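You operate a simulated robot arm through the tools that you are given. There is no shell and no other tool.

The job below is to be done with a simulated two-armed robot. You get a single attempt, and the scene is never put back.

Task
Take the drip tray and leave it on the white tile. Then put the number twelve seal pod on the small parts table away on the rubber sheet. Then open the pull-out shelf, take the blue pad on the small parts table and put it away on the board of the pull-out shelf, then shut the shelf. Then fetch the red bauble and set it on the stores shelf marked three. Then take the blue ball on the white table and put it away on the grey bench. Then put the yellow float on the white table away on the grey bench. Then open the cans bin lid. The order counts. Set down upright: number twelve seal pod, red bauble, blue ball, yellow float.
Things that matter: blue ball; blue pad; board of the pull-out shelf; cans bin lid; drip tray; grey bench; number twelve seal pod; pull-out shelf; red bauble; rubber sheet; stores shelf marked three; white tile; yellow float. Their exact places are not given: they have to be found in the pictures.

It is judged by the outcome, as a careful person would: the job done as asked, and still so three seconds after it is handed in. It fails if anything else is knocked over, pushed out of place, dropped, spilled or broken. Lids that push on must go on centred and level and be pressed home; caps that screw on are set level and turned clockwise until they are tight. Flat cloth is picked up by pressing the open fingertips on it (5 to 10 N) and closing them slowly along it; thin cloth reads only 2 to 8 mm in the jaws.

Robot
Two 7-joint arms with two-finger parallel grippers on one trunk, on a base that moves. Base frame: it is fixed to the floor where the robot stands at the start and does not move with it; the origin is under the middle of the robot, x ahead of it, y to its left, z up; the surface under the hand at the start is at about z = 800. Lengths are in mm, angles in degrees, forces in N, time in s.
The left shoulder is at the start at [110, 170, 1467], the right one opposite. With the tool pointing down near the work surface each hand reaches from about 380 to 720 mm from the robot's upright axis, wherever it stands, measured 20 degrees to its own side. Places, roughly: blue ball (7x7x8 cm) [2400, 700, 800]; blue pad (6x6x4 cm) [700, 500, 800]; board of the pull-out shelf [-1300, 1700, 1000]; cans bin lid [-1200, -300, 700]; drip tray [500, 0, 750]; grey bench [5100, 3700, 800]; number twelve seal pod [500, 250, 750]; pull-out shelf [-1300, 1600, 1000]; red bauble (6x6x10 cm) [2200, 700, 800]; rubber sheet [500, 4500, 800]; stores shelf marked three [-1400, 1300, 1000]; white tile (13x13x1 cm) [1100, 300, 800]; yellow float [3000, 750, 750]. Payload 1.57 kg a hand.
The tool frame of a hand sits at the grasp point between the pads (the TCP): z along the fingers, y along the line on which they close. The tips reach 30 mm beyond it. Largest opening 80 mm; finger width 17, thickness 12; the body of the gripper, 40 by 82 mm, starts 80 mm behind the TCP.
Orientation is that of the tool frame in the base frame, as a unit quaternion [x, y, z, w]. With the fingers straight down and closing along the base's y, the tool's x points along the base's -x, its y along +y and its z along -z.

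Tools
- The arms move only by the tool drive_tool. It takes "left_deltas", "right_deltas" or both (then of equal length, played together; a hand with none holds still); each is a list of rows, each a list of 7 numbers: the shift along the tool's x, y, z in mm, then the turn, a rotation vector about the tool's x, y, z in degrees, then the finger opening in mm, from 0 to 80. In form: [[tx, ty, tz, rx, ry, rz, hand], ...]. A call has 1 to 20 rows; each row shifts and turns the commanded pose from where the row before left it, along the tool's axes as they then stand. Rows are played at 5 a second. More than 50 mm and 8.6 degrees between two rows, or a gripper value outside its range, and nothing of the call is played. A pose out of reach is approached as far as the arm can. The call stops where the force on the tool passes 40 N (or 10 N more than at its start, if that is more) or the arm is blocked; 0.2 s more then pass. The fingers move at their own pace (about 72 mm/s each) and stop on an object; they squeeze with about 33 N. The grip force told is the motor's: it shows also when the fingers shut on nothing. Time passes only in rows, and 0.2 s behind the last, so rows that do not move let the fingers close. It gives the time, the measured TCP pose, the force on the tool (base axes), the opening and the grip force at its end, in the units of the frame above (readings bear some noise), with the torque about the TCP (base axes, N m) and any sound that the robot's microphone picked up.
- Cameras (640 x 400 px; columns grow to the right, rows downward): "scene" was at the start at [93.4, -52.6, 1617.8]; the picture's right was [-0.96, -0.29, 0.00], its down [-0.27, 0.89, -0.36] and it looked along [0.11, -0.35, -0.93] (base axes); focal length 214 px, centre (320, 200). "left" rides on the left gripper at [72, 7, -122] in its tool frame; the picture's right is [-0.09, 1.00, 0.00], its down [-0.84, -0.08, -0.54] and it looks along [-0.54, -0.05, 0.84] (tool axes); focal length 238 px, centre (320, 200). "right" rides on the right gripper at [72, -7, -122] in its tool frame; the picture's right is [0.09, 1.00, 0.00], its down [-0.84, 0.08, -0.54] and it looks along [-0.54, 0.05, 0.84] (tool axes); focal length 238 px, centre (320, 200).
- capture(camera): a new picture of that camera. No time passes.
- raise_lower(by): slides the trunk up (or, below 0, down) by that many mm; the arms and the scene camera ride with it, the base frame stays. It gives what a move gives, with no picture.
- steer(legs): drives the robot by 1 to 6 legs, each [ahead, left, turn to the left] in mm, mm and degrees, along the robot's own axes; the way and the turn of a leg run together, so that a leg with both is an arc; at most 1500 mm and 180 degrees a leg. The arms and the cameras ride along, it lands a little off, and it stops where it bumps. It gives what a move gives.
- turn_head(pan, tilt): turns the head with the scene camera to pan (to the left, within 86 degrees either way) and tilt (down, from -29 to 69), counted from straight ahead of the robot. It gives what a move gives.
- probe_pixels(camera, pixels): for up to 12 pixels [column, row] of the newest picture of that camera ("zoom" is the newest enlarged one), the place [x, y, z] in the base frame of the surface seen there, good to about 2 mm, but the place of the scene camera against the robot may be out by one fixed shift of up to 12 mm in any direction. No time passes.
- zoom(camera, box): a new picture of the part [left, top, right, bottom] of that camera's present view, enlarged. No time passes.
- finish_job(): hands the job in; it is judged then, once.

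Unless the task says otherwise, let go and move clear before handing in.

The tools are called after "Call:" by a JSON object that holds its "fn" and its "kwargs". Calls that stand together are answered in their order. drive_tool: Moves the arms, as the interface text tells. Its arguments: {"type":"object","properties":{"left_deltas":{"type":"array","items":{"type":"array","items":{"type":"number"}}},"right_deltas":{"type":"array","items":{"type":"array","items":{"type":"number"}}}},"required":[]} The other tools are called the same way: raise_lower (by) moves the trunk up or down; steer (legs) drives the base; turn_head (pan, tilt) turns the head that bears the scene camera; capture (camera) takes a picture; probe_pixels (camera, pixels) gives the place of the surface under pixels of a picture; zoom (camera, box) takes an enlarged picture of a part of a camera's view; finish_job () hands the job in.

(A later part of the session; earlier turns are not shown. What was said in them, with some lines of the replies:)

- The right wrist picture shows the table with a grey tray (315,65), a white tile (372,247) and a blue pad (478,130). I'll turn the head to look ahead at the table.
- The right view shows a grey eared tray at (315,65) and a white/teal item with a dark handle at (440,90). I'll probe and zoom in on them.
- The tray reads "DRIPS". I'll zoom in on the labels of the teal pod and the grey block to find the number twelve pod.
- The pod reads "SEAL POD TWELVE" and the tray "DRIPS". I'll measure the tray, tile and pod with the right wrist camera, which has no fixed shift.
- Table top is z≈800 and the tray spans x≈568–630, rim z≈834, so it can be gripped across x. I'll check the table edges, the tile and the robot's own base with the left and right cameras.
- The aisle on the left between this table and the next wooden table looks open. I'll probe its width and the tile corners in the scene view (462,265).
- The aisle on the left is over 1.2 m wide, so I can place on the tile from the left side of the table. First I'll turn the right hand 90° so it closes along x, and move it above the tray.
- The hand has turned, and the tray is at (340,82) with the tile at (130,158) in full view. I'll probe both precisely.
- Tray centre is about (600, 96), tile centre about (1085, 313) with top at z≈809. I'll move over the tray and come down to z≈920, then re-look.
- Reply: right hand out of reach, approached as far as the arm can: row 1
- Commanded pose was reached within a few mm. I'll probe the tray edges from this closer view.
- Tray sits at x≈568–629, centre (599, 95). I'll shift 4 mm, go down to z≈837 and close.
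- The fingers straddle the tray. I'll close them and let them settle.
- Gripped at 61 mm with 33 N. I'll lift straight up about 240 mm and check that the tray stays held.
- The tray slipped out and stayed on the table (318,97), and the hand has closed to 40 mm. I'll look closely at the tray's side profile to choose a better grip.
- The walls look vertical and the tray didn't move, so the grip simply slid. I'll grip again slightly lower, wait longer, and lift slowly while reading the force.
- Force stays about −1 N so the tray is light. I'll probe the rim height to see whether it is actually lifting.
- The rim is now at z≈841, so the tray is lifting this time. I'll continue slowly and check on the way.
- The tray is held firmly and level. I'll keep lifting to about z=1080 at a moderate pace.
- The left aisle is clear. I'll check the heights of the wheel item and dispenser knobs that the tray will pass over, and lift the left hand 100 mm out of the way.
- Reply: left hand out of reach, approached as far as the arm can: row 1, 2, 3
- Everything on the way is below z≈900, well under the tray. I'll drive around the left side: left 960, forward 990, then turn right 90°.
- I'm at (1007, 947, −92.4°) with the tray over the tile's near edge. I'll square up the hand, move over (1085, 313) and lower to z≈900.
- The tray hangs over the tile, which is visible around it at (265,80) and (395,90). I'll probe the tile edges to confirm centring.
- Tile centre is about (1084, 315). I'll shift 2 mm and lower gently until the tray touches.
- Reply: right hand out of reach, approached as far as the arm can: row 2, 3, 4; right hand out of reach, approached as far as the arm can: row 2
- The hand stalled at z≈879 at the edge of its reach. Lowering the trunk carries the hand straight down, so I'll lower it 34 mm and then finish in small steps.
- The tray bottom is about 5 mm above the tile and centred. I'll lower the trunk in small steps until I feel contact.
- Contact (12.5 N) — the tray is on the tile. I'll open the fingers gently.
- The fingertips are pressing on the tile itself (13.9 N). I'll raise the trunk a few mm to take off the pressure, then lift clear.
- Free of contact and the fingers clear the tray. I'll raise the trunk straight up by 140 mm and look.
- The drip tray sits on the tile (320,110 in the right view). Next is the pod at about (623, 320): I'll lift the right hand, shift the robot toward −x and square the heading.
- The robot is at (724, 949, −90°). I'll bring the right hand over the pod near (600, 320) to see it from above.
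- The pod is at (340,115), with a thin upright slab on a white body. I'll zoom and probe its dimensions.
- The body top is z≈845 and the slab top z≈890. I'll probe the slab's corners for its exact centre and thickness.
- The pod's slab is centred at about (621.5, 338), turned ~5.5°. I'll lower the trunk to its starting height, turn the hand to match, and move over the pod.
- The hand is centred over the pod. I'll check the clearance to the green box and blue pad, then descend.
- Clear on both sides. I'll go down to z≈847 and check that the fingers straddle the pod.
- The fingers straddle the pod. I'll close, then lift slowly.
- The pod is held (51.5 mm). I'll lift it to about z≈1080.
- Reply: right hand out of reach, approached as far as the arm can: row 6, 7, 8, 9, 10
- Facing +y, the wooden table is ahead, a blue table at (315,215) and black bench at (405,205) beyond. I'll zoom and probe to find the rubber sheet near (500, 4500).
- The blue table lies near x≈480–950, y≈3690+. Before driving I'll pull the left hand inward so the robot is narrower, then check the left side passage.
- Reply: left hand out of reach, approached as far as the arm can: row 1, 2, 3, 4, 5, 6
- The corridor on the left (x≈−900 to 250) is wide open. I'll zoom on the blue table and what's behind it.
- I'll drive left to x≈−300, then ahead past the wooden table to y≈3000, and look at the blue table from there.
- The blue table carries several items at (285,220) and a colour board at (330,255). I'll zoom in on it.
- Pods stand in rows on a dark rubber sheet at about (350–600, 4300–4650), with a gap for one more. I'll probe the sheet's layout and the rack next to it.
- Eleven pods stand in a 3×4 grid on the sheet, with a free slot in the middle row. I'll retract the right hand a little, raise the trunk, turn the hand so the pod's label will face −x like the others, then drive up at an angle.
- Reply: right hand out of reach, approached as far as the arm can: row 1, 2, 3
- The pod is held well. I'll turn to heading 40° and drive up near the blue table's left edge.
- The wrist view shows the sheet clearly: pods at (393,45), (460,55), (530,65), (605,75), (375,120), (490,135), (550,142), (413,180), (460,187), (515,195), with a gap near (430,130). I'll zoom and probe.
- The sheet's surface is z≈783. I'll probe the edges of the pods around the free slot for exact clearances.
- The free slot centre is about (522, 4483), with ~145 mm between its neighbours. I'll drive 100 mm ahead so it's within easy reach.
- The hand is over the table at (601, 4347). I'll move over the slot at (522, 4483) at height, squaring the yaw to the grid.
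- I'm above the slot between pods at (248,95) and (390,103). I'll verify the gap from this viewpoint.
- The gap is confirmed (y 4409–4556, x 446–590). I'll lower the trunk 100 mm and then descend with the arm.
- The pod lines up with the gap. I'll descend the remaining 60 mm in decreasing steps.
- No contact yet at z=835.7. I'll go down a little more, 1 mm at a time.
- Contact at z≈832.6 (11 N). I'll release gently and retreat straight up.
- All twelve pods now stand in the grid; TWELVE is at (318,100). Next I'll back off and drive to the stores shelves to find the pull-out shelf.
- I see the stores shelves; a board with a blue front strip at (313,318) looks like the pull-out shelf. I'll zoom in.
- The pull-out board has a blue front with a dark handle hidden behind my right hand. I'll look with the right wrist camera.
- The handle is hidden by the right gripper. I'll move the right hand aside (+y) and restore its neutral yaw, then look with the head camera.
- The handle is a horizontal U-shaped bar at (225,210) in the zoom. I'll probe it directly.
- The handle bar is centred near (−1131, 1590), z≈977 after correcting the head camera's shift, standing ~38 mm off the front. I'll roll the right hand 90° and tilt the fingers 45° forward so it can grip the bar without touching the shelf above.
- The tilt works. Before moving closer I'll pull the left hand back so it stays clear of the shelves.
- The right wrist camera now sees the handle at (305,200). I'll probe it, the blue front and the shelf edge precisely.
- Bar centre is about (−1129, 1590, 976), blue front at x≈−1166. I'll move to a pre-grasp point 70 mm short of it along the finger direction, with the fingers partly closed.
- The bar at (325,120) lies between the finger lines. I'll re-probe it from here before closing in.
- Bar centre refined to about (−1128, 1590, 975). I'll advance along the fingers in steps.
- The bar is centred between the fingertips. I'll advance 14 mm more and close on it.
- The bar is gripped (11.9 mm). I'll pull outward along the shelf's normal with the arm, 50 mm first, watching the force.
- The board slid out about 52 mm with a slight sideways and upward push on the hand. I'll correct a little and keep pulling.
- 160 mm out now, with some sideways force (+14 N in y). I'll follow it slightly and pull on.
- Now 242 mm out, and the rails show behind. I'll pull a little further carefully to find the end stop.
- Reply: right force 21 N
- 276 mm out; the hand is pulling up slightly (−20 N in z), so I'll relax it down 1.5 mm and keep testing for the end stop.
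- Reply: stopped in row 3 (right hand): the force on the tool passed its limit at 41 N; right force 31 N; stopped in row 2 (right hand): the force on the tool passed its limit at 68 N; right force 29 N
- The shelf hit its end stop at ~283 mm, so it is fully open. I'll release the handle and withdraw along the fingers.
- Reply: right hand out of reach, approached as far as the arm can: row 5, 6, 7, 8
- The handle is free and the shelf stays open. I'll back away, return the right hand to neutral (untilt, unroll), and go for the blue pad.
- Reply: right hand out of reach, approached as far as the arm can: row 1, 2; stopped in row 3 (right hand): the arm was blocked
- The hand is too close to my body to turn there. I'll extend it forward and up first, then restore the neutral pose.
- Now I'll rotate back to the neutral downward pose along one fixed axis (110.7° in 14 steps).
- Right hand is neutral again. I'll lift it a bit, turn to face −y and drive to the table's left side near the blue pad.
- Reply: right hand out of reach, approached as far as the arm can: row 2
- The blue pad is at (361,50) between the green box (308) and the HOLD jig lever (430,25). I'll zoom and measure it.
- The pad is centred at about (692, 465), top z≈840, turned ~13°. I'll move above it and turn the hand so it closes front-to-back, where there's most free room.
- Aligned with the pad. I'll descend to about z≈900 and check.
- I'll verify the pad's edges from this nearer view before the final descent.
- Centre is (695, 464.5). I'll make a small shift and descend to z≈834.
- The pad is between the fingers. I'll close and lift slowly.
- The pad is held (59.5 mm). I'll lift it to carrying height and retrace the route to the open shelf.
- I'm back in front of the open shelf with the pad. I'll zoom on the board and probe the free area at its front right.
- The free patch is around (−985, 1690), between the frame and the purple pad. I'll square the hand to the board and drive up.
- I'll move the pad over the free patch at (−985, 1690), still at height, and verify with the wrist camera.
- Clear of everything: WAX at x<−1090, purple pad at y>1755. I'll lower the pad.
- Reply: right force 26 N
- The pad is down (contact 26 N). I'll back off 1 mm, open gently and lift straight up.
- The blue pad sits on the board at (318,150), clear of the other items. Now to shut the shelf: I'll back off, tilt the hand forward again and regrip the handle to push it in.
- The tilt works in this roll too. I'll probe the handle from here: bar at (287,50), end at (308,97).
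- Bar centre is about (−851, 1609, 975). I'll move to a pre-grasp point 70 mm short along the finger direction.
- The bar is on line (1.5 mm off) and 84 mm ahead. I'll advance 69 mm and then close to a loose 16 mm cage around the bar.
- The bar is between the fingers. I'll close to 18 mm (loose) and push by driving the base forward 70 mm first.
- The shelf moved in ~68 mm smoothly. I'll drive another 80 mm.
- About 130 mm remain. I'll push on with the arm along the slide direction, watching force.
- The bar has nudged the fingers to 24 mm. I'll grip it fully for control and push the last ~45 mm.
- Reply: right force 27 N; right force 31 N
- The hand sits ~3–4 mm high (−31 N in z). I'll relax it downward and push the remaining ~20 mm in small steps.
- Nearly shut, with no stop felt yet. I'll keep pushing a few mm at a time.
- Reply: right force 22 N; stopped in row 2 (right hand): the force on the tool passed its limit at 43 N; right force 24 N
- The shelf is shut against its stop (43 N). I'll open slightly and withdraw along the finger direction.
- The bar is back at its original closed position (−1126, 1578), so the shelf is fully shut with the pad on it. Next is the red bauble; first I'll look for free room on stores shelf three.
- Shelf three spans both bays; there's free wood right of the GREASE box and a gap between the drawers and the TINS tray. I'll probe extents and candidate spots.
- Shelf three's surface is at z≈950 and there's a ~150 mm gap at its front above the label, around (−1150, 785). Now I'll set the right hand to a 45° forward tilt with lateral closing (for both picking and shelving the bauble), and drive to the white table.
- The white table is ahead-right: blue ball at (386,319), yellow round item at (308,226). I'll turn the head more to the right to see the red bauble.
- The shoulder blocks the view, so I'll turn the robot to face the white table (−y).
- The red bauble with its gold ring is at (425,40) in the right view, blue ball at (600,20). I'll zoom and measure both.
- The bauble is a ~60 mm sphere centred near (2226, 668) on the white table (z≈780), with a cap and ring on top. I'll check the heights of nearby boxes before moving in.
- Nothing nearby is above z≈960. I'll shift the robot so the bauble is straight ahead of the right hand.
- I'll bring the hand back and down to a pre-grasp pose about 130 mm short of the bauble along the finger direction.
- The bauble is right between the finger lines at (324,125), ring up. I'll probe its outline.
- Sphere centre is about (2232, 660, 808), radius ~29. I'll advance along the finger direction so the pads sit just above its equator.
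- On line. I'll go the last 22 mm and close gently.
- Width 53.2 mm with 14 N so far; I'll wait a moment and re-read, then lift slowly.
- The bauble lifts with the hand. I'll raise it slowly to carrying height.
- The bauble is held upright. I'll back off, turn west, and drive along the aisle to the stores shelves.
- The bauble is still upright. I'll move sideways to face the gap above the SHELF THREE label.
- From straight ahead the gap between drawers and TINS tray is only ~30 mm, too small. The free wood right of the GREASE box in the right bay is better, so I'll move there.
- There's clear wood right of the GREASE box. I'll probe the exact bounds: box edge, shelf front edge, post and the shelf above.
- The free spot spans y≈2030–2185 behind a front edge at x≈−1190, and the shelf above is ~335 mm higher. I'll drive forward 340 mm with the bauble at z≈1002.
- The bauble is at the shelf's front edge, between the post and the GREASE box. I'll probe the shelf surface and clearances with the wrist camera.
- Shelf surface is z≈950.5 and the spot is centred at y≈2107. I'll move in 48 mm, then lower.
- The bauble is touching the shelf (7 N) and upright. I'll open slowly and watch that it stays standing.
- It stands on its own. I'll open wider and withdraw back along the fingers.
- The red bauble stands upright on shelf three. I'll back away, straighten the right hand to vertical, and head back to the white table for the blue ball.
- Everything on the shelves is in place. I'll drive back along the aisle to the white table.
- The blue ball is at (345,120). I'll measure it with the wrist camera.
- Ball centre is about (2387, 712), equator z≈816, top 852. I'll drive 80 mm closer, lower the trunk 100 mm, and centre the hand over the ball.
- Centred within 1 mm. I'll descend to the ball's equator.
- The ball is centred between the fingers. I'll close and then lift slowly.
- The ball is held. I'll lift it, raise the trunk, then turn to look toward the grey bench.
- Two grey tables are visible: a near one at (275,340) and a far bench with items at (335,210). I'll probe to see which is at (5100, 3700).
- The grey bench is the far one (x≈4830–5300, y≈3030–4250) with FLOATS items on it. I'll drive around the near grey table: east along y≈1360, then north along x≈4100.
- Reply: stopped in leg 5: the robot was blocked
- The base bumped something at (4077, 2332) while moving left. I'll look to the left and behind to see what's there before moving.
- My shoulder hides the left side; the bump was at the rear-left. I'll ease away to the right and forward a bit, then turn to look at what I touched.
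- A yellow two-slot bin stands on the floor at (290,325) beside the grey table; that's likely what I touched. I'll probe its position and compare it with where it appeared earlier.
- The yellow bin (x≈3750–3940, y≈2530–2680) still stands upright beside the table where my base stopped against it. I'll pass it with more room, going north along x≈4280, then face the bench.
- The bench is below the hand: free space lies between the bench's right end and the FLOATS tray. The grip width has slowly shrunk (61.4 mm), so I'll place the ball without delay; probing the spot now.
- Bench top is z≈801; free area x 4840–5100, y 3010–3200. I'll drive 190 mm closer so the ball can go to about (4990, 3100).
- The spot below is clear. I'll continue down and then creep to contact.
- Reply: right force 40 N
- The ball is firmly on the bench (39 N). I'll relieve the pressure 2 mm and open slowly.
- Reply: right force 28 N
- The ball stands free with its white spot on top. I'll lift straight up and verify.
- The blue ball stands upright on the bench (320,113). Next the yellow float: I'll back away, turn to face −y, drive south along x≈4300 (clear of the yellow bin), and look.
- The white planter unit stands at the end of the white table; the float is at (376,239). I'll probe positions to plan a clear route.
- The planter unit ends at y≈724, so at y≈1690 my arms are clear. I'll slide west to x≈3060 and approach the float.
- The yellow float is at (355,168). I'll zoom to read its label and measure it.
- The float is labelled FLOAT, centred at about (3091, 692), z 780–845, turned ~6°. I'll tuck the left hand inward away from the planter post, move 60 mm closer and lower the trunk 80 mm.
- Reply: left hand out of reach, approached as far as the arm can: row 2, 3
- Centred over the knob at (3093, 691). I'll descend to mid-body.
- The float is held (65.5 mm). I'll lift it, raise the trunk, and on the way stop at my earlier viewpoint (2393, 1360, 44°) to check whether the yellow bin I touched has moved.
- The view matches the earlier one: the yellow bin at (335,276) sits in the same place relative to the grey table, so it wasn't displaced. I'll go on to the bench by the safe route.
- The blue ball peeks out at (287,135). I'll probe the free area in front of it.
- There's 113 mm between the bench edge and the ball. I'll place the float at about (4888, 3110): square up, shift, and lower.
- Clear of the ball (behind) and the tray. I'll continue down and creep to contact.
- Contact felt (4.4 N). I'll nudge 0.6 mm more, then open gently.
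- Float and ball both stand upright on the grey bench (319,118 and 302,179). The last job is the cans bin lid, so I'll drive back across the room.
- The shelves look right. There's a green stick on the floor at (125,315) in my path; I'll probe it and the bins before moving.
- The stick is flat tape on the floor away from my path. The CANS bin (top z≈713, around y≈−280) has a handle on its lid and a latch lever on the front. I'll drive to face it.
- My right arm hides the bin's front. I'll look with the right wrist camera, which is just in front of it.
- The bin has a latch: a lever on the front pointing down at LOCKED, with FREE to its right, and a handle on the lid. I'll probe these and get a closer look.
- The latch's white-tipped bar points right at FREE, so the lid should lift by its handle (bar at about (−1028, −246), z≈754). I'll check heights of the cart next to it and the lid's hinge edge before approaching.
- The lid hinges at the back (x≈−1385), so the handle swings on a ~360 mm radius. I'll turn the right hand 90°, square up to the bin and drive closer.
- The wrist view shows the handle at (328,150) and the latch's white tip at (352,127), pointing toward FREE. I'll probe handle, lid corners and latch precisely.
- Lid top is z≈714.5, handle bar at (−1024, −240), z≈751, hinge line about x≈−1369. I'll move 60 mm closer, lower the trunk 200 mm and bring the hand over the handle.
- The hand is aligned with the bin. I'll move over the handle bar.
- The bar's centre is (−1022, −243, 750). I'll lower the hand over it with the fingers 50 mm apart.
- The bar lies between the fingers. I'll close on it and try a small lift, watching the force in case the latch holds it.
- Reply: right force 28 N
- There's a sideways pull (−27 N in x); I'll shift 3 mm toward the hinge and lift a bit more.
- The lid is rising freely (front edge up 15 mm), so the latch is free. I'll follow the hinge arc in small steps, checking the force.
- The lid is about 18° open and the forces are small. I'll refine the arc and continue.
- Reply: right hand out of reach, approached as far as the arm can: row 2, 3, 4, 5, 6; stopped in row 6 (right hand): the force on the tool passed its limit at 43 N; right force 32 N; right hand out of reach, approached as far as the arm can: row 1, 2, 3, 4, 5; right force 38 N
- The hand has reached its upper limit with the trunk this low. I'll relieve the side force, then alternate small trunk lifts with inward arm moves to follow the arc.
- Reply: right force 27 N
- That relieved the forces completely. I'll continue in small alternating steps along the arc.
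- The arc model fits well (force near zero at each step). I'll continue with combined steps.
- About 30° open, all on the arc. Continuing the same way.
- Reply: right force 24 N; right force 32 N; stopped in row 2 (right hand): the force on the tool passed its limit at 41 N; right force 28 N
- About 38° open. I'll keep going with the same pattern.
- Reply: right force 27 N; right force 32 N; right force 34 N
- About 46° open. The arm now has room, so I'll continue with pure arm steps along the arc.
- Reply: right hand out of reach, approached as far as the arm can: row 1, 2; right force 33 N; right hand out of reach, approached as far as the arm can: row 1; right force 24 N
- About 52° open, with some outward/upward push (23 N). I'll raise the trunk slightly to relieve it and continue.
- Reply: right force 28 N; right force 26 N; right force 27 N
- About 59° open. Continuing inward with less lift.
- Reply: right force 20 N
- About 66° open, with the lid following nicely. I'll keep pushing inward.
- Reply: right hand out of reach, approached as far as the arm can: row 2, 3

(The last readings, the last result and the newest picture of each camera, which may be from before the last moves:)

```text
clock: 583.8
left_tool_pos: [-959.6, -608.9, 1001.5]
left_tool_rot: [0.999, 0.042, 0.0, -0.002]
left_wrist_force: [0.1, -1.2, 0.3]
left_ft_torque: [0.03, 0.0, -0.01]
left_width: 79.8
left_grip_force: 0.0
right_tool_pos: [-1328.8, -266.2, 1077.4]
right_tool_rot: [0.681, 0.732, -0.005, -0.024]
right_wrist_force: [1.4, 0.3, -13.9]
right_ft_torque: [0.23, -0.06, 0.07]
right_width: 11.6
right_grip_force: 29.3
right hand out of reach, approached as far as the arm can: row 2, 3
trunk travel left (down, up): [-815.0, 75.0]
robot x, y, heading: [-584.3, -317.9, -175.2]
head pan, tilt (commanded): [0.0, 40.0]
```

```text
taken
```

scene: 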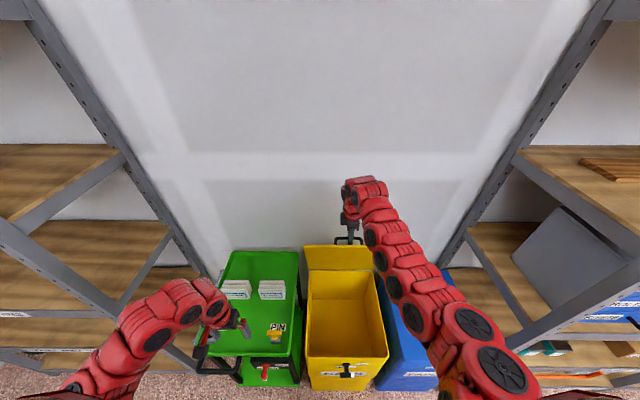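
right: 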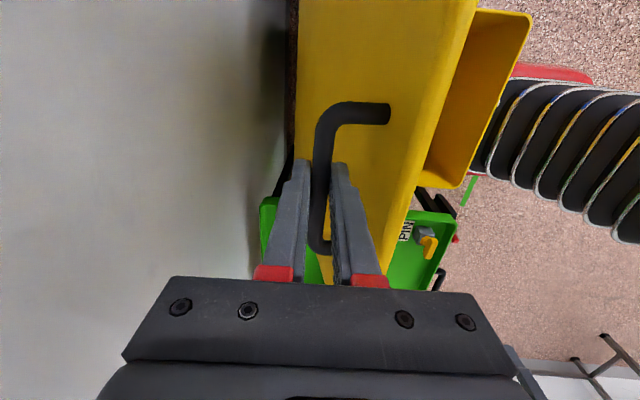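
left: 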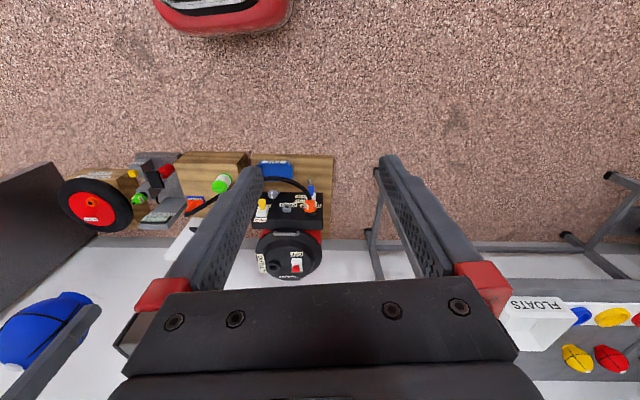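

The arm is at full reach with the lid about 71° open. I'll advance the base in small steps, following with small trunk lifts.

Call:
{"fn": "steer", "kwargs": {"legs": [[20, 0, 0]]}}

Call:
{"fn": "raise_lower", "kwargs": {"by": 3}}

Call:
{"fn": "steer", "kwargs": {"legs": [[20, 0, 0]]}}

Call:
{"fn": "raise_lower", "kwargs": {"by": 2}}

```text
clock: 584.6
left_tool_pos: [-977.2, -610.4, 1001.3]
left_tool_rot: [0.999, 0.042, -0.001, -0.003]
left_wrist_force: [-0.2, 0.1, -0.4]
left_ft_torque: [-0.01, 0.0, -0.02]
left_width: 80.2
left_grip_force: 0.0
right_tool_pos: [-1345.9, -266.6, 1079.2]
right_tool_rot: [0.681, 0.732, -0.007, -0.025]
right_wrist_force: [3.1, 2.3, 5.6]
right_ft_torque: [-0.09, -0.18, 0.12]
right_width: 11.7
right_grip_force: 29.5
trunk travel left (down, up): [-815.0, 75.0]
robot x, y, heading: [-604.7, -321.9, -175.5]
head pan, tilt (commanded): [0.0, 40.0]
```

```text
clock: 585.1
left_tool_pos: [-978.1, -609.9, 1003.3]
left_tool_rot: [0.999, 0.042, 0.001, -0.003]
left_wrist_force: [1.3, 0.1, -0.1]
left_ft_torque: [0.0, 0.0, 0.0]
left_width: 79.9
left_grip_force: 0.0
right_tool_pos: [-1346.5, -267.5, 1079.6]
right_tool_rot: [0.68, 0.732, -0.005, -0.022]
right_wrist_force: [1.5, 0.4, -15.3]
right_ft_torque: [0.07, -0.08, 0.09]
right_width: 11.7
right_grip_force: 28.6
trunk travel left (down, up): [-818.0, 72.0]
robot x, y, heading: [-603.3, -319.0, -175.3]
head pan, tilt (commanded): [0.0, 40.0]
```

```text
clock: 585.9
left_tool_pos: [-995.3, -610.6, 1004.6]
left_tool_rot: [0.999, 0.042, -0.001, -0.002]
left_wrist_force: [-0.3, -0.5, -0.4]
left_ft_torque: [0.01, -0.04, 0.0]
left_width: 80.1
left_grip_force: 0.1
right_tool_pos: [-1367.3, -267.3, 1083.5]
right_tool_rot: [0.681, 0.732, -0.006, -0.025]
right_wrist_force: [2.4, 0.3, -5.8]
right_ft_torque: [-0.03, -0.21, 0.06]
right_width: 11.6
right_grip_force: 29.6
trunk travel left (down, up): [-818.0, 72.0]
robot x, y, heading: [-625.1, -323.2, -175.2]
head pan, tilt (commanded): [0.0, 40.0]
```

```text
clock: 586.5
left_tool_pos: [-997.6, -611.7, 1005.1]
left_tool_rot: [0.999, 0.042, -0.001, -0.003]
left_wrist_force: [-0.7, -0.1, 0.1]
left_ft_torque: [-0.01, 0.01, 0.04]
left_width: 80.0
left_grip_force: 0.1
right_tool_pos: [-1365.3, -268.0, 1082.5]
right_tool_rot: [0.681, 0.732, -0.004, -0.024]
right_wrist_force: [1.8, 0.3, -16.2]
right_ft_torque: [0.05, -0.03, 0.07]
right_width: 11.6
right_grip_force: 29.9
trunk travel left (down, up): [-820.0, 70.0]
robot x, y, heading: [-623.9, -326.9, -175.1]
head pan, tilt (commanded): [0.0, 40.0]
```

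About 79° open. A few more small base steps to take the lid past vertical.

Call:
{"fn": "steer", "kwargs": {"legs": [[20, 0, 0]]}}

Call:
{"fn": "steer", "kwargs": {"legs": [[20, 0, 0]]}}

Call:
{"fn": "capture", "kwargs": {"camera": "scene"}}

Call:
{"fn": "capture", "kwargs": {"camera": "right"}}

```text
clock: 587.2
left_tool_pos: [-1016.9, -611.8, 1006.8]
left_tool_rot: [0.999, 0.041, -0.001, -0.004]
left_wrist_force: [-0.1, 0.0, -0.1]
left_ft_torque: [0.01, 0.0, 0.01]
left_width: 80.1
left_grip_force: 0.0
right_tool_pos: [-1383.8, -269.8, 1084.2]
right_tool_rot: [0.681, 0.732, -0.005, -0.024]
right_wrist_force: [2.5, 1.6, -9.2]
right_ft_torque: [0.0, -0.14, 0.09]
right_width: 11.8
right_grip_force: 29.1
trunk travel left (down, up): [-820.0, 70.0]
robot x, y, heading: [-644.5, -326.8, -175.1]
head pan, tilt (commanded): [0.0, 40.0]
```

```text
clock: 588.0
left_tool_pos: [-1035.3, -613.7, 1005.0]
left_tool_rot: [0.999, 0.042, -0.001, -0.003]
left_wrist_force: [-0.9, 0.0, -0.2]
left_ft_torque: [0.03, 0.01, 0.01]
left_width: 79.9
left_grip_force: 0.0
right_tool_pos: [-1403.1, -271.3, 1083.1]
right_tool_rot: [0.681, 0.732, -0.005, -0.023]
right_wrist_force: [3.5, 1.6, -7.6]
right_ft_torque: [0.36, -0.13, 0.07]
right_width: 11.5
right_grip_force: 28.4
trunk travel left (down, up): [-820.0, 70.0]
robot x, y, heading: [-665.9, -327.4, -175.2]
head pan, tilt (commanded): [0.0, 40.0]
```

```text
taken
```

scene: 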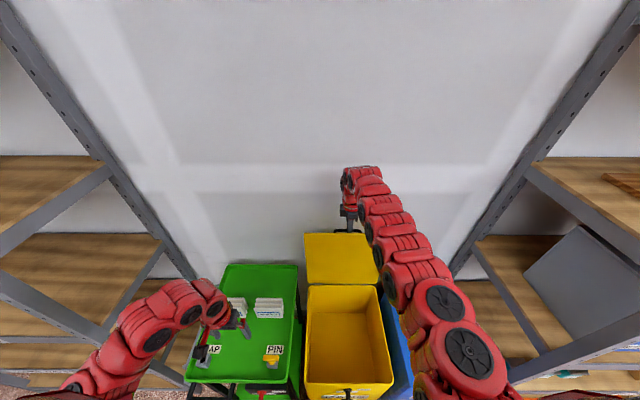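

```text
taken
```

right: 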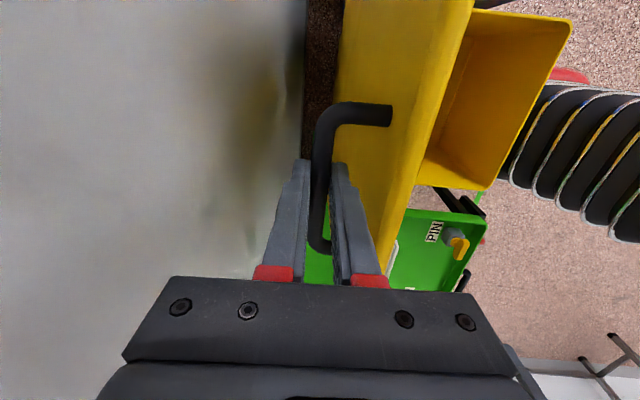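

Nearly vertical (~85°). I'll probe the lid panel to measure its angle.

Call:
{"fn": "probe_pixels", "kwargs": {"camera": "scene", "pixels": [[330, 240], [330, 260], [330, 278], [345, 350], [320, 300], [395, 380], [310, 392]]}}

Call:
{"fn": "steer", "kwargs": {"legs": [[18, 0, 0]]}}

```text
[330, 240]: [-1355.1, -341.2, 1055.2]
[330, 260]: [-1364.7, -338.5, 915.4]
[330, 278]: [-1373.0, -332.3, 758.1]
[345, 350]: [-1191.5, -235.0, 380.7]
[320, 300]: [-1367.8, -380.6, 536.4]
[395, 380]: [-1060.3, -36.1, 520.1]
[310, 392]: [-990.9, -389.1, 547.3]
```

```text
clock: 588.8
left_tool_pos: [-1052.2, -616.3, 1004.5]
left_tool_rot: [0.999, 0.044, -0.001, -0.002]
left_wrist_force: [0.5, -0.4, 0.4]
left_ft_torque: [0.0, -0.02, 0.0]
left_width: 80.2
left_grip_force: 0.1
right_tool_pos: [-1419.3, -272.3, 1082.1]
right_tool_rot: [0.68, 0.733, -0.003, -0.022]
right_wrist_force: [4.1, 3.5, -10.3]
right_ft_torque: [0.31, -0.11, 0.08]
right_width: 12.0
right_grip_force: 29.0
trunk travel left (down, up): [-820.0, 70.0]
robot x, y, heading: [-681.6, -328.2, -175.5]
head pan, tilt (commanded): [0.0, 40.0]
```

The panel was 3.5° short of vertical before the last step. Two more small steps will take it past vertical, still ~25 mm clear of the bin's front.

Call:
{"fn": "steer", "kwargs": {"legs": [[15, 0, 0]]}}

Call:
{"fn": "raise_lower", "kwargs": {"by": -2}}

Call:
{"fn": "capture", "kwargs": {"camera": "scene"}}

Call:
{"fn": "probe_pixels", "kwargs": {"camera": "scene", "pixels": [[330, 245], [330, 260], [330, 278]]}}

```text
clock: 589.6
left_tool_pos: [-1068.3, -616.0, 1007.1]
left_tool_rot: [0.999, 0.043, 0.0, -0.003]
left_wrist_force: [-0.8, 0.7, -0.2]
left_ft_torque: [0.01, 0.06, 0.01]
left_width: 80.1
left_grip_force: 0.1
right_tool_pos: [-1434.3, -273.3, 1082.4]
right_tool_rot: [0.68, 0.733, -0.001, -0.02]
right_wrist_force: [4.0, 0.7, -12.5]
right_ft_torque: [0.33, -0.11, 0.06]
right_width: 11.6
right_grip_force: 28.6
trunk travel left (down, up): [-820.0, 70.0]
robot x, y, heading: [-697.2, -329.8, -175.0]
head pan, tilt (commanded): [0.0, 40.0]
```

```text
clock: 590.1
left_tool_pos: [-1067.2, -617.8, 1004.5]
left_tool_rot: [0.999, 0.043, -0.001, -0.003]
left_wrist_force: [0.0, -0.6, 0.0]
left_ft_torque: [0.0, -0.04, 0.01]
left_width: 79.9
left_grip_force: 0.0
right_tool_pos: [-1433.5, -273.3, 1082.2]
right_tool_rot: [0.681, 0.732, -0.002, -0.022]
right_wrist_force: [-3.8, 2.4, 10.7]
right_ft_torque: [-0.13, -0.07, 0.1]
right_width: 11.4
right_grip_force: 29.0
trunk travel left (down, up): [-818.0, 72.0]
robot x, y, heading: [-694.1, -327.5, -175.4]
head pan, tilt (commanded): [0.0, 40.0]
```

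```text
taken
```

scene: 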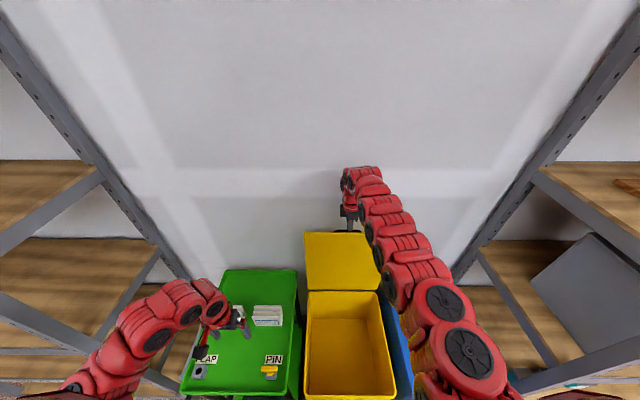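

```text
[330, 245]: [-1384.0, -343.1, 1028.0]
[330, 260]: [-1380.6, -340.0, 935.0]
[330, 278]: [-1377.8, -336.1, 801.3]
```

The lid is now ~1.6° past vertical. I'll go a little further to be safe.

Call:
{"fn": "steer", "kwargs": {"legs": [[12, 0, 0]]}}

Call:
{"fn": "raise_lower", "kwargs": {"by": -2}}

Call:
{"fn": "drive_tool", "kwargs": {"right_deltas": [[0, -5, 0.5, 0, 0, 0, 0], [0, -5, 0.5, 0, 0, 0, 0], [0, -5, 0.7, 0, 0, 0, 0]]}}

Call:
{"fn": "capture", "kwargs": {"camera": "scene"}}

Call:
{"fn": "probe_pixels", "kwargs": {"camera": "scene", "pixels": [[330, 245], [330, 260], [330, 278]]}}

```text
clock: 590.9
left_tool_pos: [-1078.3, -618.6, 1003.6]
left_tool_rot: [0.999, 0.043, -0.001, -0.003]
left_wrist_force: [0.4, 0.0, -0.1]
left_ft_torque: [-0.05, 0.0, 0.0]
left_width: 80.1
left_grip_force: 0.0
right_tool_pos: [-1443.4, -274.6, 1080.2]
right_tool_rot: [0.68, 0.733, 0.0, -0.02]
right_wrist_force: [2.5, 3.0, 2.6]
right_ft_torque: [0.2, -0.16, 0.06]
right_width: 11.7
right_grip_force: 29.3
trunk travel left (down, up): [-818.0, 72.0]
robot x, y, heading: [-711.1, -328.6, -175.4]
head pan, tilt (commanded): [0.0, 40.0]
```

```text
clock: 591.4
left_tool_pos: [-1077.7, -618.1, 1002.6]
left_tool_rot: [0.999, 0.042, -0.001, -0.003]
left_wrist_force: [0.2, -0.4, -1.0]
left_ft_torque: [-0.02, 0.0, 0.0]
left_width: 80.0
left_grip_force: 0.1
right_tool_pos: [-1445.0, -274.7, 1078.7]
right_tool_rot: [0.68, 0.733, -0.001, -0.022]
right_wrist_force: [-5.1, 0.9, 16.4]
right_ft_torque: [-0.09, 0.04, 0.1]
right_width: 11.5
right_grip_force: 29.0
trunk travel left (down, up): [-816.0, 74.0]
robot x, y, heading: [-704.9, -331.2, -175.4]
head pan, tilt (commanded): [0.0, 40.0]
```

```text
clock: 592.2
left_tool_pos: [-1076.8, -617.7, 1003.2]
left_tool_rot: [0.999, 0.042, -0.001, -0.002]
left_wrist_force: [-0.6, -0.1, -0.6]
left_ft_torque: [0.01, -0.02, -0.01]
left_width: 80.1
left_grip_force: 0.2
right_tool_pos: [-1443.7, -274.1, 1079.7]
right_tool_rot: [0.681, 0.732, -0.001, -0.022]
right_wrist_force: [-7.1, 2.2, 26.4]
right_ft_torque: [0.15, 0.15, 0.07]
right_width: 11.7
right_grip_force: 29.2
right hand out of reach, approached as far as the arm can: row 1, 2, 3
trunk travel left (down, up): [-816.0, 74.0]
robot x, y, heading: [-706.1, -327.9, -175.2]
head pan, tilt (commanded): [0.0, 40.0]
```

```text
taken
```

scene: 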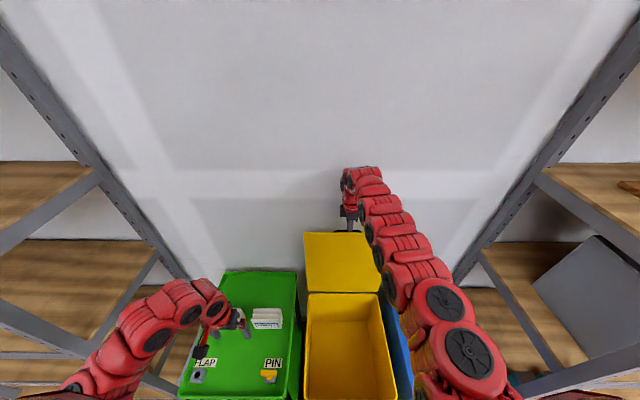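

```text
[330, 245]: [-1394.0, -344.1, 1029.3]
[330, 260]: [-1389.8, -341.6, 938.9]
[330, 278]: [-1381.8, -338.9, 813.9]
```

The lid is ~3° past vertical. I'll relieve the vertical force, open the fingers just enough, and see whether the lid stays.

Call:
{"fn": "raise_lower", "kwargs": {"by": 3}}

Call:
{"fn": "drive_tool", "kwargs": {"right_deltas": [[0, 0, 0, 0, 0, 0, 14], [0, 0, 0, 0, 0, 0, 18], [0, 0, 0, 0, 0, 0, 24], [0, 0, 0, 0, 0, 0, 28], [0, 0, 0, 0, 0, 0, 28], [0, 0, 0, 0, 0, 0, 28], [0, 0, 0, 0, 0, 0, 28]]}}

Call:
{"fn": "capture", "kwargs": {"camera": "right"}}

Call:
{"fn": "capture", "kwargs": {"camera": "scene"}}

Call:
{"fn": "probe_pixels", "kwargs": {"camera": "scene", "pixels": [[330, 245], [330, 260], [330, 278]]}}

```text
clock: 592.7
left_tool_pos: [-1077.8, -616.9, 1005.0]
left_tool_rot: [0.999, 0.043, -0.001, -0.002]
left_wrist_force: [0.4, -0.4, 0.4]
left_ft_torque: [-0.01, 0.03, -0.02]
left_width: 79.9
left_grip_force: 0.0
right_tool_pos: [-1443.1, -274.3, 1080.5]
right_tool_rot: [0.68, 0.733, 0.001, -0.02]
right_wrist_force: [-1.8, 4.2, 10.7]
right_ft_torque: [0.25, 0.07, 0.06]
right_width: 11.7
right_grip_force: 29.7
trunk travel left (down, up): [-819.0, 71.0]
robot x, y, heading: [-707.9, -330.3, -175.3]
head pan, tilt (commanded): [0.0, 40.0]
```

```text
clock: 594.3
left_tool_pos: [-1079.3, -618.1, 1005.3]
left_tool_rot: [0.999, 0.043, 0.001, -0.002]
left_wrist_force: [-0.7, 0.7, -0.4]
left_ft_torque: [0.02, 0.04, -0.01]
left_width: 80.1
left_grip_force: 0.0
right_tool_pos: [-1445.5, -275.2, 1079.8]
right_tool_rot: [0.681, 0.732, 0.0, -0.02]
right_wrist_force: [0.3, -0.5, 0.3]
right_ft_torque: [0.02, 0.01, -0.03]
right_width: 28.0
right_grip_force: 0.1
trunk travel left (down, up): [-819.0, 71.0]
robot x, y, heading: [-711.1, -331.5, -175.4]
head pan, tilt (commanded): [0.0, 40.0]
```

```text
taken
```

right: 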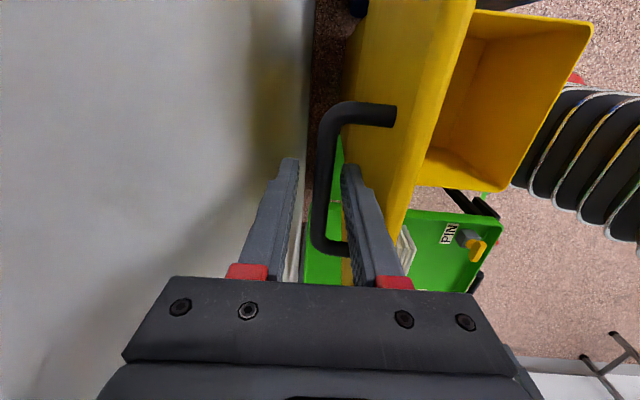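

```text
taken
```

scene: 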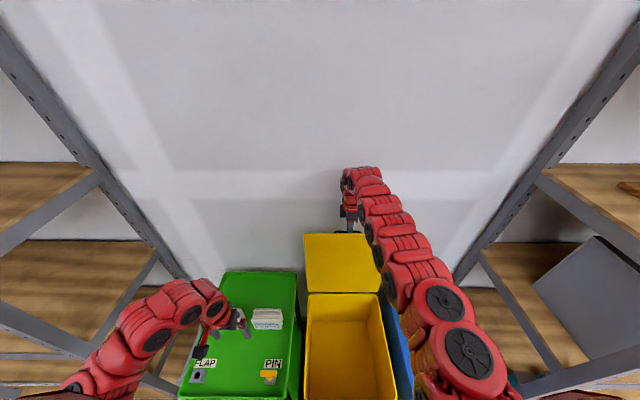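

```text
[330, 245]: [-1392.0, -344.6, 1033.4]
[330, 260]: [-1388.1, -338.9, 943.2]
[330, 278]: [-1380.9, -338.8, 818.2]
```

With the fingers open (zero force) the lid stays up by itself. I'll lift the hand straight up off the handle.

Call:
{"fn": "raise_lower", "kwargs": {"by": 25}}

Call:
{"fn": "raise_lower", "kwargs": {"by": 40}}

Call:
{"fn": "capture", "kwargs": {"camera": "right"}}

Call:
{"fn": "capture", "kwargs": {"camera": "scene"}}

Call:
{"fn": "probe_pixels", "kwargs": {"camera": "scene", "pixels": [[330, 250], [330, 265], [330, 283]]}}

```text
clock: 595.0
left_tool_pos: [-1079.1, -618.6, 1029.9]
left_tool_rot: [0.999, 0.044, -0.001, -0.003]
left_wrist_force: [0.3, -0.3, -0.2]
left_ft_torque: [-0.01, -0.01, -0.03]
left_width: 79.9
left_grip_force: 0.0
right_tool_pos: [-1444.8, -275.1, 1104.9]
right_tool_rot: [0.681, 0.732, 0.0, -0.021]
right_wrist_force: [0.5, 0.7, 0.5]
right_ft_torque: [0.03, -0.02, -0.03]
right_width: 28.0
right_grip_force: 0.0
trunk travel left (down, up): [-844.0, 46.0]
robot x, y, heading: [-708.5, -327.8, -175.2]
head pan, tilt (commanded): [0.0, 40.0]
```

```text
clock: 595.8
left_tool_pos: [-1078.5, -618.7, 1069.6]
left_tool_rot: [0.999, 0.043, 0.0, -0.002]
left_wrist_force: [1.2, 0.0, -1.0]
left_ft_torque: [-0.05, -0.01, 0.0]
left_width: 80.0
left_grip_force: 0.1
right_tool_pos: [-1444.9, -274.6, 1144.3]
right_tool_rot: [0.681, 0.732, 0.0, -0.021]
right_wrist_force: [0.3, 0.1, -0.6]
right_ft_torque: [0.04, 0.03, -0.02]
right_width: 28.3
right_grip_force: 0.1
trunk travel left (down, up): [-884.0, 6.0]
robot x, y, heading: [-707.0, -331.4, -175.3]
head pan, tilt (commanded): [0.0, 40.0]
```

```text
taken
```

right: 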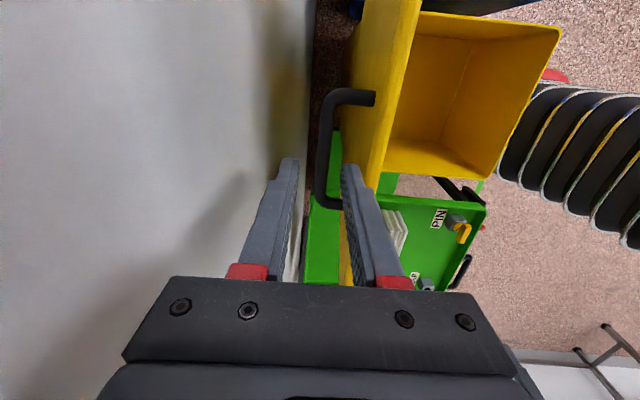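

```text
taken
```

scene: 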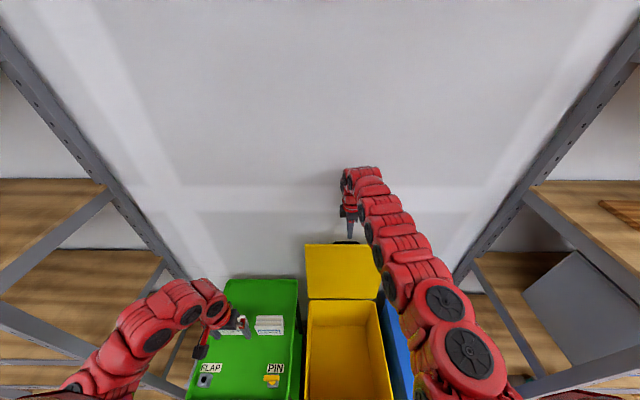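

```text
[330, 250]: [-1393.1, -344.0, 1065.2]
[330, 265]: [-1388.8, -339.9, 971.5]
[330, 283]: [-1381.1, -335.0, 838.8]
```

The lid hasn't moved. Before backing away I'll raise the hand a bit more so the fingertips clear the lid's top edge.

Call:
{"fn": "drive_tool", "kwargs": {"right_deltas": [[0, 0, -15, 0, 0, 0, 28], [0, 0, -15, 0, 0, 0, 28], [0, 0, -15, 0, 0, 0, 28], [0, 0, 0, 0, 0, 0, 28]]}}

Call:
{"fn": "raise_lower", "kwargs": {"by": 6}}

Call:
{"fn": "capture", "kwargs": {"camera": "right"}}

Call:
{"fn": "probe_pixels", "kwargs": {"camera": "right", "pixels": [[375, 60], [400, 60], [385, 100], [370, 150], [345, 100], [412, 20], [355, 200]]}}

```text
clock: 596.8
left_tool_pos: [-1080.6, -618.4, 1069.8]
left_tool_rot: [0.999, 0.043, 0.0, -0.003]
left_wrist_force: [-0.4, -0.1, 0.1]
left_ft_torque: [0.0, 0.01, 0.01]
left_width: 80.0
left_grip_force: 0.0
right_tool_pos: [-1443.2, -274.6, 1190.9]
right_tool_rot: [0.68, 0.733, 0.0, -0.02]
right_wrist_force: [0.2, 0.5, -0.9]
right_ft_torque: [-0.01, 0.02, 0.0]
right_width: 28.1
right_grip_force: 0.1
trunk travel left (down, up): [-884.0, 6.0]
robot x, y, heading: [-707.4, -329.4, -175.5]
head pan, tilt (commanded): [0.0, 40.0]
```

```text
clock: 597.4
left_tool_pos: [-1079.7, -618.3, 1075.0]
left_tool_rot: [0.999, 0.043, -0.001, -0.002]
left_wrist_force: [-0.4, -0.2, 0.3]
left_ft_torque: [-0.02, 0.02, -0.04]
left_width: 80.1
left_grip_force: 0.0
right_tool_pos: [-1443.5, -276.2, 1195.7]
right_tool_rot: [0.681, 0.732, 0.0, -0.02]
right_wrist_force: [0.2, -0.1, -0.1]
right_ft_torque: [0.03, -0.01, -0.01]
right_width: 27.9
right_grip_force: 0.0
trunk travel left (down, up): [-890.0, 0.0]
robot x, y, heading: [-711.5, -326.8, -175.7]
head pan, tilt (commanded): [0.0, 40.0]
```

```text
taken
```

right: 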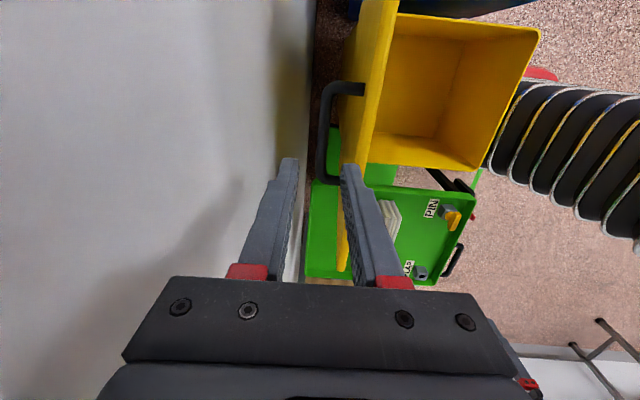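

```text
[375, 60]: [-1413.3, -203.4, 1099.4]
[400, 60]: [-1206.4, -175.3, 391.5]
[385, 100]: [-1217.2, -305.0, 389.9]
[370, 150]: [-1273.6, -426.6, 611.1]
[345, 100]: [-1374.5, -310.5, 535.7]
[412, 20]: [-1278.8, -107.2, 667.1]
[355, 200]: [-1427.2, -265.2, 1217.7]
```

The lid's edge is at z≈1099 and my fingertips are at ~1166, so I can back away safely.

Call:
{"fn": "steer", "kwargs": {"legs": [[-250, 0, 0]]}}

Call:
{"fn": "steer", "kwargs": {"legs": [[-350, 0, 0]]}}

Call:
{"fn": "capture", "kwargs": {"camera": "scene"}}

Call:
{"fn": "zoom", "kwargs": {"camera": "scene", "box": [220, 150, 440, 310]}}

```text
clock: 599.2
left_tool_pos: [-827.9, -598.7, 1074.7]
left_tool_rot: [0.999, 0.042, 0.0, -0.003]
left_wrist_force: [0.2, 0.7, 0.8]
left_ft_torque: [0.04, 0.0, -0.01]
left_width: 80.1
left_grip_force: 0.1
right_tool_pos: [-1193.6, -256.2, 1196.1]
right_tool_rot: [0.681, 0.732, 0.001, -0.02]
right_wrist_force: [-0.7, 0.1, 0.1]
right_ft_torque: [0.02, 0.02, 0.01]
right_width: 28.0
right_grip_force: 0.0
trunk travel left (down, up): [-890.0, 0.0]
robot x, y, heading: [-454.8, -309.4, -175.2]
head pan, tilt (commanded): [0.0, 40.0]
```

```text
clock: 601.5
left_tool_pos: [-483.7, -569.6, 1076.7]
left_tool_rot: [0.999, 0.041, 0.001, -0.003]
left_wrist_force: [0.6, -0.5, -1.0]
left_ft_torque: [-0.02, -0.02, 0.0]
left_width: 79.9
left_grip_force: 0.1
right_tool_pos: [-847.7, -225.3, 1194.7]
right_tool_rot: [0.681, 0.732, 0.001, -0.02]
right_wrist_force: [-0.9, -0.4, 0.4]
right_ft_torque: [0.0, -0.01, 0.05]
right_width: 28.1
right_grip_force: 0.1
trunk travel left (down, up): [-890.0, 0.0]
robot x, y, heading: [-110.2, -281.9, -175.2]
head pan, tilt (commanded): [0.0, 40.0]
```

```text
taken
```

scene: 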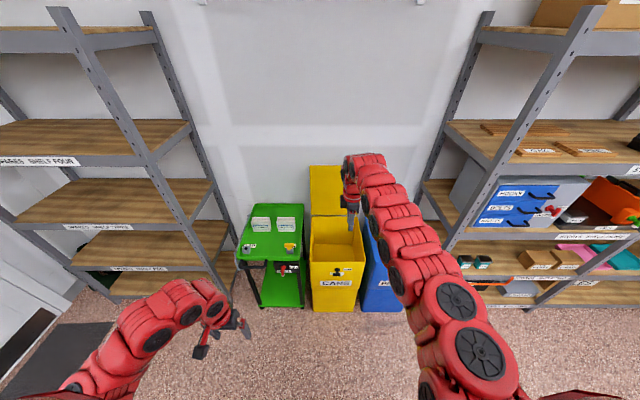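

```text
2.50 times, centred on (330, 230) of scene
```

zoom: 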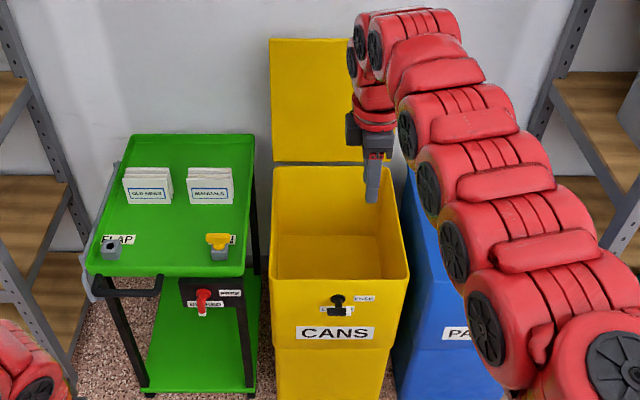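

The lid stays open. As a last check I'll turn partway and look back over the small parts table before handing in.

Call:
{"fn": "steer", "kwargs": {"legs": [[0, 0, -110]]}}

Call:
{"fn": "turn_head", "kwargs": {"pan": -55, "tilt": 30}}

Call:
{"fn": "capture", "kwargs": {"camera": "scene"}}

Call:
{"fn": "zoom", "kwargs": {"camera": "scene", "box": [150, 150, 450, 350]}}

```text
clock: 606.5
left_tool_pos: [-244.5, 169.0, 1075.7]
left_tool_rot: [-0.598, 0.802, -0.002, 0.002]
left_wrist_force: [0.5, 0.2, -0.1]
left_ft_torque: [-0.02, 0.03, 0.01]
left_width: 80.2
left_grip_force: 0.0
right_tool_pos: [207.2, 383.2, 1196.2]
right_tool_rot: [0.989, -0.15, 0.018, -0.013]
right_wrist_force: [-0.6, -0.2, -0.3]
right_ft_torque: [0.01, 0.0, -0.01]
right_width: 27.9
right_grip_force: 0.1
trunk travel left (down, up): [-890.0, 0.0]
robot x, y, heading: [-113.1, -284.7, 72.9]
head pan, tilt (commanded): [0.0, 40.0]
```

```text
clock: 607.8
left_tool_pos: [-243.9, 168.8, 1075.5]
left_tool_rot: [-0.597, 0.802, -0.002, 0.002]
left_wrist_force: [0.7, -1.3, -0.7]
left_ft_torque: [0.0, -0.01, -0.01]
left_width: 79.8
left_grip_force: 0.1
right_tool_pos: [209.9, 383.3, 1196.3]
right_tool_rot: [0.988, -0.15, 0.017, -0.012]
right_wrist_force: [-0.1, -1.0, -1.4]
right_ft_torque: [-0.01, 0.01, 0.0]
right_width: 28.0
right_grip_force: 0.1
trunk travel left (down, up): [-890.0, 0.0]
robot x, y, heading: [-108.2, -282.6, 73.2]
head pan, tilt (commanded): [-55.0, 30.0]
```

```text
taken
```

scene: 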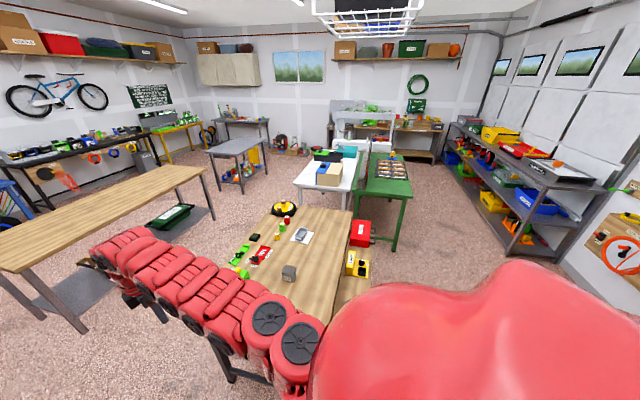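

```text
2.00 times, centred on (300, 250) of scene
```

zoom: 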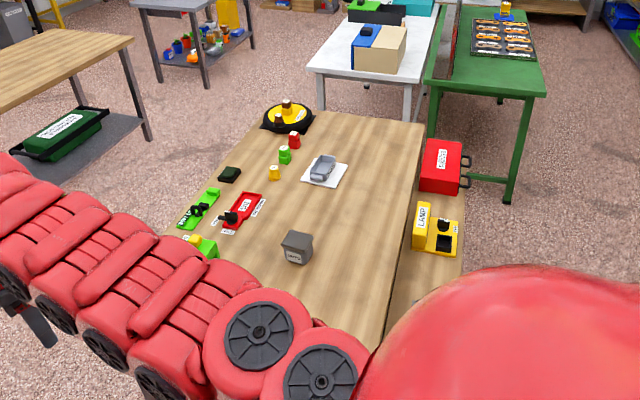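

The tray rests on the white tile (323,170 in the zoom) and the rest of the table is undisturbed. The pod, pad, shut shelf, bauble, ball and float were checked after they were set down, and the cans lid stands open, so I'm handing the job in.

Call:
{"fn": "finish_job", "kwargs": {}}

```text
The job is handed in.
```

All seven parts of the job are done, in the order you asked, and I handed it in with both hands empty and clear.

| Item | Where it is now | How I checked |
|---|---|---|
| Drip tray | On the white tile | Seen again at the very end, still in place |
| Number twelve seal pod | In the free slot on the rubber sheet, upright | Seen after release |
| Blue pad | On the board of the pull-out shelf, with the shelf shut against its stop | The handle probed at its original closed position |
| Red bauble | On stores shelf three, right of the GREASE box, upright | Seen after release and again on later passes |
| Blue ball | On the grey bench, upright | Seen after release |
| Yellow float | On the grey bench, in front of the ball, upright | Seen after release |
| Cans bin lid | Open, about 3° past vertical | Stayed put after I let go and backed away |

- **Tray slipped once:** the first grip on the drip tray slid off. It stayed where it was on the table, and the second grip held.
- **Bumped a yellow bin:** while carrying the blue ball, my base touched the yellow two-slot bin beside the near grey table and stopped against it. It stayed upright, and a picture from the same spot as before showed no visible shift. From that distance a shift of about a centimetre would not show.
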